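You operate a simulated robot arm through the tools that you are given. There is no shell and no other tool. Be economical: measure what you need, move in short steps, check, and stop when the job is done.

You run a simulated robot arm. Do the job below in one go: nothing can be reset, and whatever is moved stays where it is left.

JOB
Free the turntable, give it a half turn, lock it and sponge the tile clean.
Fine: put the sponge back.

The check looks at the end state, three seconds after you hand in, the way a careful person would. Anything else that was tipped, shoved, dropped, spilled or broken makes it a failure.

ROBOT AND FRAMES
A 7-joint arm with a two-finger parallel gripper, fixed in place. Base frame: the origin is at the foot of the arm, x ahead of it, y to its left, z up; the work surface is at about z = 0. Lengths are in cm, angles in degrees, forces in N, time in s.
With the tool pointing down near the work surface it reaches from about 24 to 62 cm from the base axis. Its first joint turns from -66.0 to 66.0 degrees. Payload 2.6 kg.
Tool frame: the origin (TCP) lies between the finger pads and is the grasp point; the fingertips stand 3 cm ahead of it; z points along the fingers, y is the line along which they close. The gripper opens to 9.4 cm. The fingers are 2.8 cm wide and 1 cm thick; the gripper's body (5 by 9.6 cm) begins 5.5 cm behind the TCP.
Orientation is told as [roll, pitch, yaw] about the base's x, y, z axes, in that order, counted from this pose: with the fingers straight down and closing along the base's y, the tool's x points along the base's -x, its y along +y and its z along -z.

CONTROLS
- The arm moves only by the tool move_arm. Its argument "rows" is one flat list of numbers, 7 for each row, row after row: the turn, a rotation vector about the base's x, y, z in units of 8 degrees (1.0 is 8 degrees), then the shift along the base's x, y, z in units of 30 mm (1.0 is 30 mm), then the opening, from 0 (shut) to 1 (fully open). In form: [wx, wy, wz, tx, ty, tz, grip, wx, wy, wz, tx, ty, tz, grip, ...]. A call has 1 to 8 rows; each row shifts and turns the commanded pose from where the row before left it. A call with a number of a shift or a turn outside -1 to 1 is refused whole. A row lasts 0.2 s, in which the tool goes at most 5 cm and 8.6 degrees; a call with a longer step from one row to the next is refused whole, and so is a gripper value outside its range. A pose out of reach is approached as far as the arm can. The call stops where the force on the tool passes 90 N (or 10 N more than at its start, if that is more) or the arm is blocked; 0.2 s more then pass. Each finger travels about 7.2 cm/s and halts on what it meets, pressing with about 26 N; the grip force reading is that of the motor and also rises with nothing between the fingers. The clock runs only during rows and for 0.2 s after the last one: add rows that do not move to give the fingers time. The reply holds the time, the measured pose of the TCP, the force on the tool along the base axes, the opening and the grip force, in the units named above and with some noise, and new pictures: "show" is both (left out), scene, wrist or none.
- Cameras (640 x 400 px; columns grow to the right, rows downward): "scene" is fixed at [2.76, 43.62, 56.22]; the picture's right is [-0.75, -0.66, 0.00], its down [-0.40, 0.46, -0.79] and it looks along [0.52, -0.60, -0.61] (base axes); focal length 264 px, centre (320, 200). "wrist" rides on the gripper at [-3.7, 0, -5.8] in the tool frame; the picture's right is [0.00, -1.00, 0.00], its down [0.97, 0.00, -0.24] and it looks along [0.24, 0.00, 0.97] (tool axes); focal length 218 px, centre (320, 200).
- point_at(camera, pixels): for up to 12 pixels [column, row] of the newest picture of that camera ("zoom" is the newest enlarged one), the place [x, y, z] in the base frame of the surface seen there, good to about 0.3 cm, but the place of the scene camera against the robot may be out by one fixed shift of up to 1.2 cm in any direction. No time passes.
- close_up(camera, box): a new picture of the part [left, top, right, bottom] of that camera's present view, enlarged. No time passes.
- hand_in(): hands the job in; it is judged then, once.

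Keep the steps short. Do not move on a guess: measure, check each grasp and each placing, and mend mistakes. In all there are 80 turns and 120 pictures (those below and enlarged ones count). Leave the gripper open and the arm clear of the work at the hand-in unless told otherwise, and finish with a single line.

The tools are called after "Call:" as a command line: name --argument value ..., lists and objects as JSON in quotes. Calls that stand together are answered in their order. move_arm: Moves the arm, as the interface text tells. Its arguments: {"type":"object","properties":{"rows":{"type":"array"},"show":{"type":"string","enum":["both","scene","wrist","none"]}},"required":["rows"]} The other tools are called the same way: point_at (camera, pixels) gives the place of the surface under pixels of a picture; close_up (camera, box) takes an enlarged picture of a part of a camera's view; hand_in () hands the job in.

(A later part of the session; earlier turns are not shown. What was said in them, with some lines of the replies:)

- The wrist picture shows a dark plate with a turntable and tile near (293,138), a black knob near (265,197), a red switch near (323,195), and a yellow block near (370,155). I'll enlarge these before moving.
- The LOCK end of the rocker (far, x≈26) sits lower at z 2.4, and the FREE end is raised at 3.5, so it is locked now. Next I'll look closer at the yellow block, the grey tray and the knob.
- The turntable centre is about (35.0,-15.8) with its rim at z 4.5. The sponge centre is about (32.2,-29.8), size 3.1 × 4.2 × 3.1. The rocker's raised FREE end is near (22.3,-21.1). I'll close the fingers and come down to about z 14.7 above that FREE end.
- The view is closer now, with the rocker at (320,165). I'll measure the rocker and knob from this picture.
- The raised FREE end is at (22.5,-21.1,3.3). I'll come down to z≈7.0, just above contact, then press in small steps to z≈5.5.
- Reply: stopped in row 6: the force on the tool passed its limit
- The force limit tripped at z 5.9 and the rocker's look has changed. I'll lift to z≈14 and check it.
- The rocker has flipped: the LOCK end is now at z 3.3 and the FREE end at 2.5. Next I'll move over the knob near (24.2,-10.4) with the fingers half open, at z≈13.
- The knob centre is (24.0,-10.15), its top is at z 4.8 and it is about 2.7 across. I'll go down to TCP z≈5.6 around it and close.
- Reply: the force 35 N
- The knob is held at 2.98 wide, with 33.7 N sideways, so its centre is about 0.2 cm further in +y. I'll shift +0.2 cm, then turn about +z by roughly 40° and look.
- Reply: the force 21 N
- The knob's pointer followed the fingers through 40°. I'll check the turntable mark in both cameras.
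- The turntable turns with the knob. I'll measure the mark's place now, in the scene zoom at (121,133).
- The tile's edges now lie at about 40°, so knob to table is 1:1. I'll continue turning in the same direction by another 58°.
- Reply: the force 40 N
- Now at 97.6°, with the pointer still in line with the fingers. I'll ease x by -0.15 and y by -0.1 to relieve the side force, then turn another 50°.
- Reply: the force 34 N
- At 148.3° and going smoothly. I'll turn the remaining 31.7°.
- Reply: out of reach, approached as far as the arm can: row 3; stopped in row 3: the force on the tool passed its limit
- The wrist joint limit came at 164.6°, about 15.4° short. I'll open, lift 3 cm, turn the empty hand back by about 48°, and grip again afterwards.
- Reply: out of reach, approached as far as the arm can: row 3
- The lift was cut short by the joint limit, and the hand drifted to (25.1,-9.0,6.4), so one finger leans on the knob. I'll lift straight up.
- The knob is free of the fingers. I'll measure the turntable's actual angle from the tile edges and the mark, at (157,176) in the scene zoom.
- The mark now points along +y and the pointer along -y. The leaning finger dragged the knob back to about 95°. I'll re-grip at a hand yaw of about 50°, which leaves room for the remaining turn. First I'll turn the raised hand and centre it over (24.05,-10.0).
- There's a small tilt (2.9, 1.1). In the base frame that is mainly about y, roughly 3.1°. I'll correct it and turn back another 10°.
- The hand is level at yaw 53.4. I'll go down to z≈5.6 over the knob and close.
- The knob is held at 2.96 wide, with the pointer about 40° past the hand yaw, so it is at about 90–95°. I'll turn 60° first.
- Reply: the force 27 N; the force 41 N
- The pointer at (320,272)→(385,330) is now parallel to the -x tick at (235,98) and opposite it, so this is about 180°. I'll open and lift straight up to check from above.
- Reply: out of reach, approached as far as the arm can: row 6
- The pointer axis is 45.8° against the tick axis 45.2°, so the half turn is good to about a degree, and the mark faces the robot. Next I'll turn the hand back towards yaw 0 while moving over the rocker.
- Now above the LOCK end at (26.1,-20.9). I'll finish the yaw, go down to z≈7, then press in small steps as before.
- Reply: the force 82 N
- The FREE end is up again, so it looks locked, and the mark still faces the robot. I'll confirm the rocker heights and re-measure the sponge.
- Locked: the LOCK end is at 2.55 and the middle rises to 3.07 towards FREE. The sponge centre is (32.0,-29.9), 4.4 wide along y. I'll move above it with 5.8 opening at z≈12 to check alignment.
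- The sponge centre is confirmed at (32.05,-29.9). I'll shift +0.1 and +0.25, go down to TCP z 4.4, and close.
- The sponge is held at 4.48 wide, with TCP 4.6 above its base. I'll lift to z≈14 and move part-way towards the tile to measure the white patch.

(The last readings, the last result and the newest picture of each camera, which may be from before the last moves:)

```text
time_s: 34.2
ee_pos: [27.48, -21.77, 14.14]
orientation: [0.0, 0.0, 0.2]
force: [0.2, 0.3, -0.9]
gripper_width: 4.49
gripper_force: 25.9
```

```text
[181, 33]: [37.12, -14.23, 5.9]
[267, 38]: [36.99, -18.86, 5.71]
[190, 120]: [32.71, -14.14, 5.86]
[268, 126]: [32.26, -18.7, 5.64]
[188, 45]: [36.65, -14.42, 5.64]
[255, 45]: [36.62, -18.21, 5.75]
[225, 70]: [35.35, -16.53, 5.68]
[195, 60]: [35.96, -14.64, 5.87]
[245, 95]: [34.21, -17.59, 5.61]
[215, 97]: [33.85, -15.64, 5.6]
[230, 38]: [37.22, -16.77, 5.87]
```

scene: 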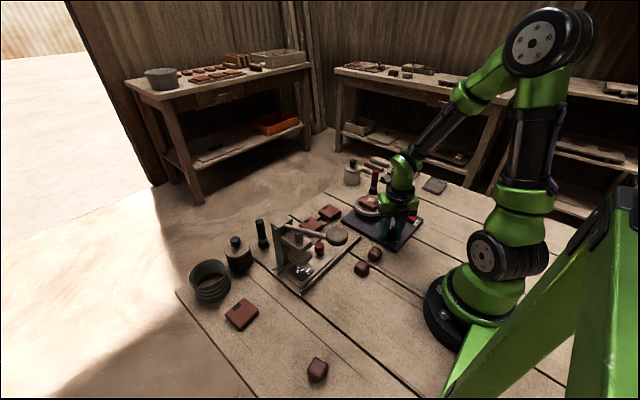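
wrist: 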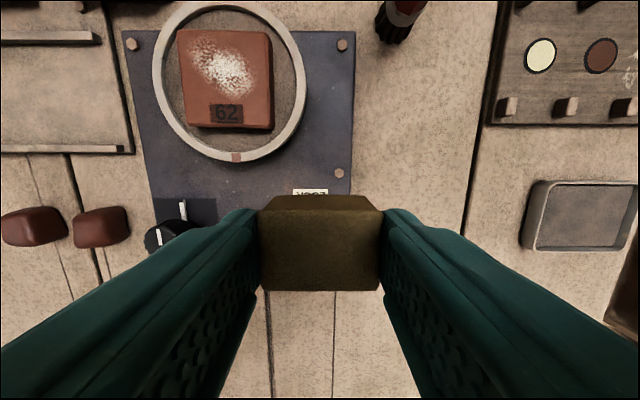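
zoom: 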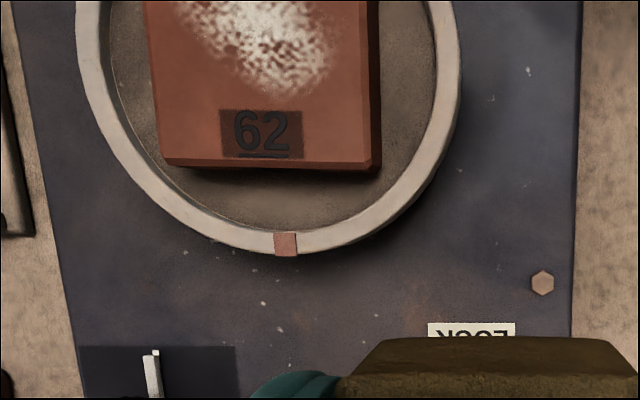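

The tile top spans x 32.4–37.3 and y -14.0 to -18.9 at z≈5.75. The patch spans x 33.6–37.2 and y -14.4 to -18.2. I'll carry the sponge over (35.9,-16.3) and come down to TCP z≈10.9, just above touching.

Call:
move_arm --rows '[0, 0, 0, 0.94, 0.61, 0, 0.3, 0, 0, 0, 0.94, 0.61, 0, 0.3, 0, 0, 0, 0.93, 0.61, 0, 0.3, 0, 0, 0, 0, 0, -0.6, 0.3, 0, 0, 0, 0, 0, -0.48, 0.3, 0, 0, 0, 0, 0, 0, 0.3]' --show "wrist"

Call:
close_up --camera "scene" --box '[340, 180, 420, 235]'

```text
time_s: 35.6
ee_pos: [36.26, -16.31, 10.85]
orientation: [0.1, 0.0, 0.2]
force: [-0.3, 0.0, 0.5]
gripper_width: 4.5
gripper_force: 25.7
```

wrist: 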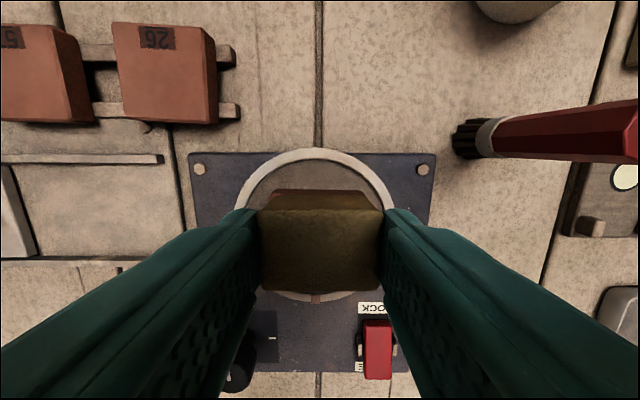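

```text
7.27 times, centred on (380, 208) of scene
```

zoom: 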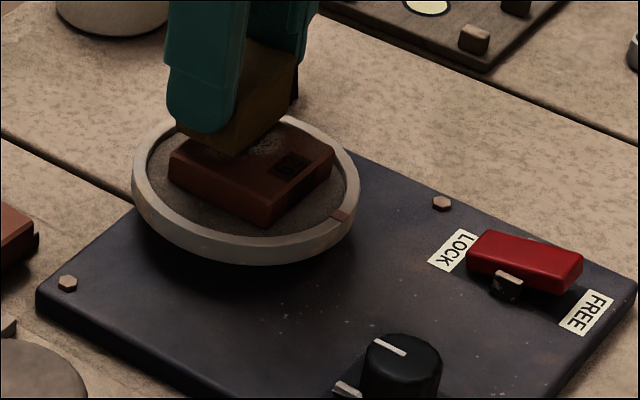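

The sponge hovers just over the tile. I'll ease down in 0.15 cm steps and watch the force.

Call:
move_arm --rows '[0, 0, 0, 0, 0, -0.05, 0.3, 0, 0, 0, 0, 0, -0.05, 0.3, 0, 0, 0, 0, 0, -0.05, 0.3, 0, 0, 0, 0, 0, -0.03, 0.3]' --show "none"

```text
time_s: 36.6
ee_pos: [36.22, -16.31, 10.45]
orientation: [0.0, -0.1, 0.3]
force: [0.1, 0.1, 0.7]
gripper_width: 4.49
gripper_force: 25.9
```

Call:
move_arm --rows '[0, 0, 0, 0, 0, -0.03, 0.3, 0, 0, 0, 0, 0, -0.03, 0.3, 0, 0, 0, 0, 0, 0, 0.3]' --show "none"

```text
time_s: 37.4
ee_pos: [36.24, -16.41, 10.27]
orientation: [0.0, -0.1, 0.3]
force: [-5.6, 4.5, 15.2]
gripper_width: 4.47
gripper_force: 26.6
```

In contact at 15 N. I'll wipe gently along x from 36.2 to 33.9 and back.

Call:
move_arm --rows '[0, 0, 0, -0.2, 0, 0, 0.3, 0, 0, 0, -0.2, 0, 0, 0.3, 0, 0, 0, -0.2, 0, 0, 0.3, 0, 0, 0, -0.2, 0, 0, 0.3, 0, 0, 0, 0.2, 0, 0, 0.3, 0, 0, 0, 0.2, 0, 0, 0.3, 0, 0, 0, 0.2, 0, 0, 0.3, 0, 0, 0, 0.2, 0, 0, 0.3]' --show "scene"

Call:
close_up --camera "scene" --box '[340, 180, 420, 235]'

```text
time_s: 39.2
ee_pos: [36.01, -16.57, 10.21]
orientation: [0.0, 0.1, 0.1]
force: [-23.6, -1.0, 31.0]
gripper_width: 4.5
gripper_force: 26.5
```

scene: 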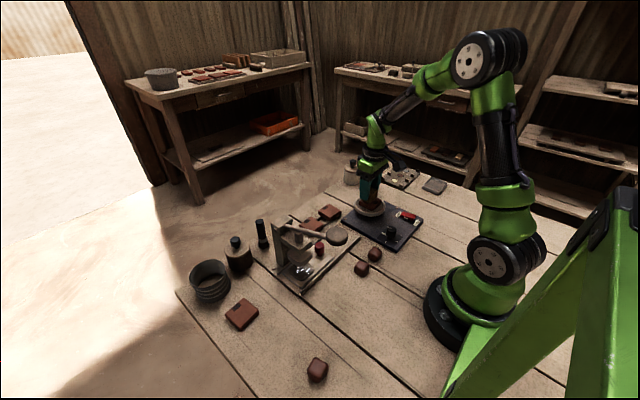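

```text
7.27 times, centred on (380, 208) of scene
```

zoom: 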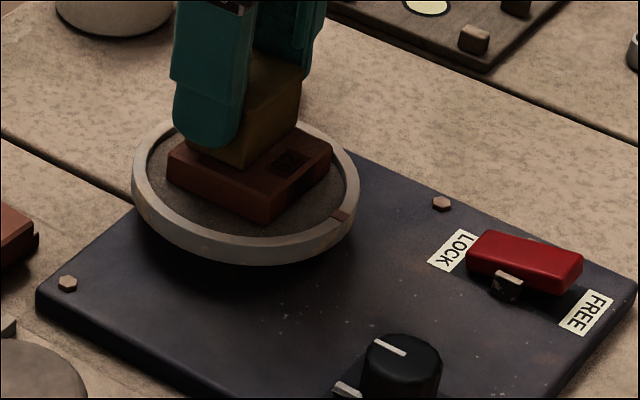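

The tile has stayed put. I'll wipe again with a little less pressure, shifted 0.6 to the +y side, then 0.6 to the -y side.

Call:
move_arm --rows '[0, 0, 0, 0.07, 0.2, 0.01, 0.3, 0, 0, 0, -0.28, 0, 0, 0.3, 0, 0, 0, -0.28, 0, 0, 0.3, 0, 0, 0, -0.28, 0, 0, 0.3, 0, 0, 0, 0, -0.2, 0, 0.3, 0, 0, 0, 0, -0.18, 0, 0.3, 0, 0, 0, 0.28, 0, 0, 0.3, 0, 0, 0, 0.28, 0, 0, 0.3]' --show "none"

Call:
move_arm --rows '[0, 0, 0, 0.28, 0, 0, 0.3, 0, 0, 0, 0, 0.2, 0, 0.3, 0, 0, 0, -0.28, 0, 0, 0.3, 0, 0, 0, -0.28, 0, 0, 0.3, 0, 0, 0, -0.2, 0, 0, 0.3, 0, 0, 0, 0, 0, 0.5, 0.3, 0, 0, 0, -0.9, -0.5, 0.8, 0.3, 0, 0, 0, -0.9, -0.8, 0.2, 0.3]' --show "wrist"

Call:
close_up --camera "scene" --box '[340, 180, 420, 235]'

```text
time_s: 41.0
ee_pos: [35.45, -17.04, 10.28]
orientation: [-0.1, 0.0, 0.2]
force: [-6.4, -1.8, 9.2]
gripper_width: 4.46
gripper_force: 26.4
```

```text
time_s: 42.8
ee_pos: [28.83, -20.27, 14.91]
orientation: [0.1, 0.0, 0.3]
force: [0.1, 0.0, -0.4]
gripper_width: 4.51
gripper_force: 26.5
```

wrist: 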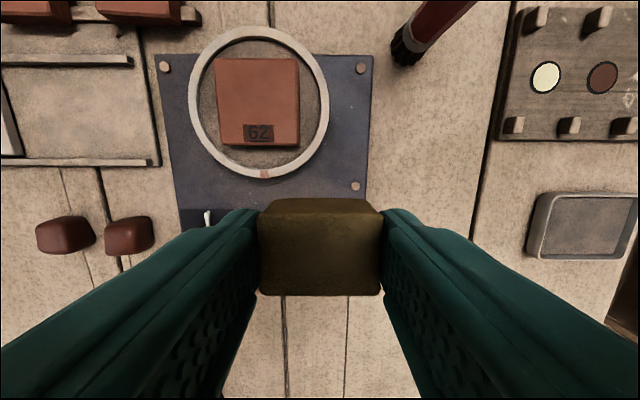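

```text
7.27 times, centred on (380, 208) of scene
```

zoom: 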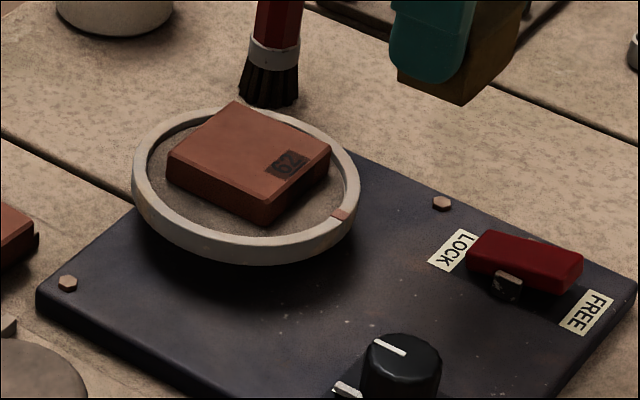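

The patch looks gone. I'll enlarge the tile to check for traces.

Call:
close_up --camera "wrist" --box '[200, 40, 320, 160]'

Call:
close_up --camera "scene" --box '[356, 190, 386, 212]'

Call:
point_at --camera "wrist" --pixels '[[218, 62], [296, 62], [224, 140], [296, 142]]'

```text
3.33 times, centred on (260, 100) of wrist
```

zoom: 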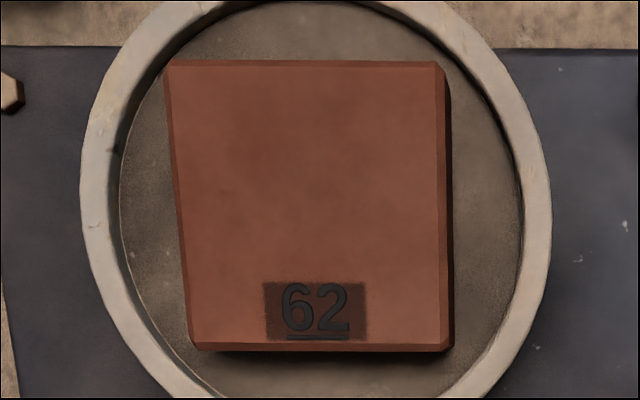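

```text
16.00 times, centred on (371, 201) of scene
```

zoom: 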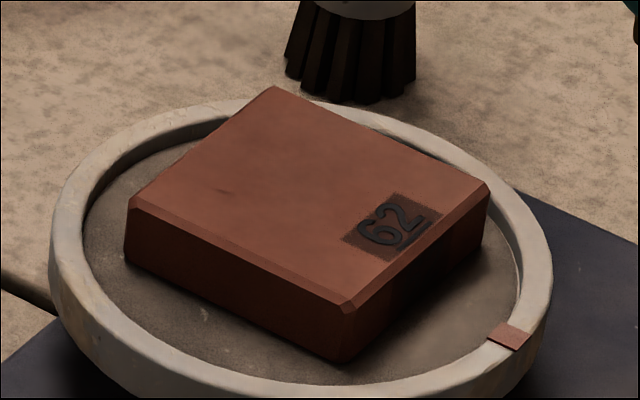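

```text
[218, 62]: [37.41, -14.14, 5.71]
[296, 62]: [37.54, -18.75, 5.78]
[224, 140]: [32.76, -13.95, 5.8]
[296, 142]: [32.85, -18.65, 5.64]
```

The tile is clean and still seated. I'll carry the sponge back to its grasp point (32.15,-29.9) and come down to TCP z≈5.3.

Call:
move_arm --rows '[0, 0, 0, 0.277, -0.8, 0, 0.3, 0, 0, 0, 0.277, -0.8, 0, 0.3, 0, 0, 0, 0.277, -0.8, 0, 0.3, 0, 0, 0, 0.277, -0.8, 0, 0.3, 0, 0, -0.03, 0, 0, -1, 0.3, 0, 0, 0, 0, 0, -1, 0.3, 0, 0, 0, 0, 0, -0.9, 0.3, 0, 0, 0, 0, 0, -0.3, 0.3]' --show "wrist"

```text
time_s: 44.6
ee_pos: [31.96, -29.98, 5.08]
orientation: [0.0, 0.0, 0.1]
force: [0.0, -0.1, -1.3]
gripper_width: 4.48
gripper_force: 26.6
```

wrist: 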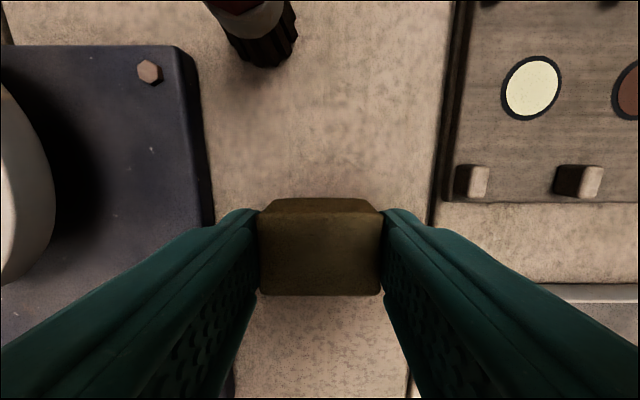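

The picture matches the one from the grasp. I'll lower in small steps until it touches the table.

Call:
move_arm --rows '[0, 0, 0, 0.04, 0.02, -0.06, 0.3, 0, 0, 0, 0, 0, -0.04, 0.3, 0, 0, 0, 0, 0, -0.04, 0.3, 0, 0, 0, 0, 0, 0, 0.3]' --show "none"

```text
time_s: 45.6
ee_pos: [32.11, -30.01, 4.72]
orientation: [0.0, 0.0, 0.0]
force: [-0.4, 0.4, -0.1]
gripper_width: 4.5
gripper_force: 25.5
```

Call:
move_arm --rows '[0, 0, 0, 0, 0.02, -0.04, 0.3, 0, 0, 0, 0, 0, 0, 0.3]' --show "none"

```text
time_s: 46.2
ee_pos: [32.1, -29.8, 4.58]
orientation: [0.0, 0.0, 0.1]
force: [0.4, -0.3, -0.1]
gripper_width: 4.47
gripper_force: 26.2
```

Call:
move_arm --rows '[0, 0, 0, 0, 0, -0.03, 0.3, 0, 0, 0, 0, 0, -0.03, 0.3, 0, 0, 0, 0, 0, 0, 0.3]' --show "none"

```text
time_s: 47.0
ee_pos: [32.06, -29.86, 4.37]
orientation: [0.0, -0.1, -0.1]
force: [-2.1, 1.0, 7.5]
gripper_width: 4.47
gripper_force: 26.1
```

The sponge now touches the table (7.5 N). I'll open to the width used on approach, lift straight up and back away.

Call:
move_arm --rows '[0, 0, 0, 0, 0, 0, 0.62, 0, 0, 0, 0, 0, 0, 0.62, 0, 0, 0, 0, 0, 0.5, 0.62, 0, 0, 0, 0, 0, 1, 0.62, 0, 0, 0, 0, 0, 1, 0.62, 0, 0, 0, 0, 0, 1, 0.62, 0, 0, 0, -0.3, 0.3, 1, 1, 0, 0, 0, -0.3, 0.3, 1, 1]' --show "none"

Call:
move_arm --rows '[0, 0, 0, 0, 0.4, 1, 1, 0, 0, 0, 0, 0.4, 1, 1, 0, 0, 0, 0, 0.4, 1, 1, 0, 0, 0, 0, 0.4, 1, 1, 0, 0, 0, 0, 0.4, 1, 1]' --show "both"

Call:
close_up --camera "wrist" --box '[240, 85, 400, 225]'

Call:
close_up --camera "scene" --box '[330, 150, 450, 255]'

```text
time_s: 48.8
ee_pos: [30.19, -27.75, 20.92]
orientation: [0.0, 0.0, 0.0]
force: [-0.3, 0.2, 0.0]
gripper_width: 9.39
gripper_force: 0.2
```

```text
time_s: 50.0
ee_pos: [30.38, -21.88, 35.92]
orientation: [0.0, -0.1, -0.1]
force: [0.1, 0.1, -0.9]
gripper_width: 9.38
gripper_force: 0.0
```

scene: 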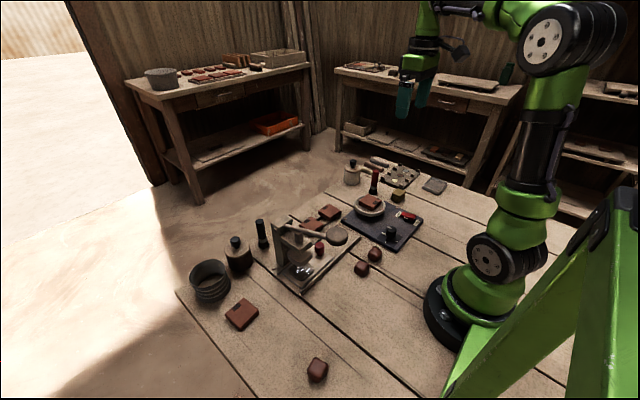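
wrist: 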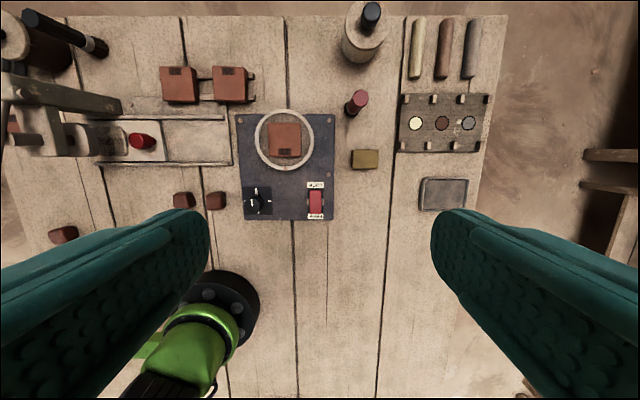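

```text
2.86 times, centred on (320, 155) of wrist
```

zoom: 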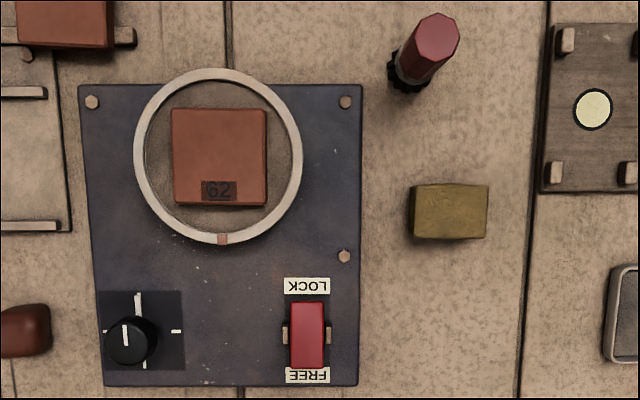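

```text
3.81 times, centred on (390, 202) of scene
```

zoom: 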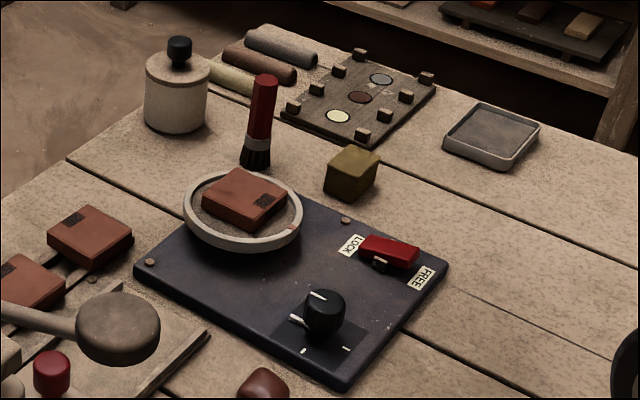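

Everything checks out: the tile is clean, the mark is half a turn round, the rocker is on LOCK, the sponge is back in place and nothing else has moved. I'll hand in.

Call:
hand_in

```text
The job is handed in.
```

The turntable was freed, given a half turn (to within about a degree) and locked again; the tile is sponged clean and the sponge is back where it started.
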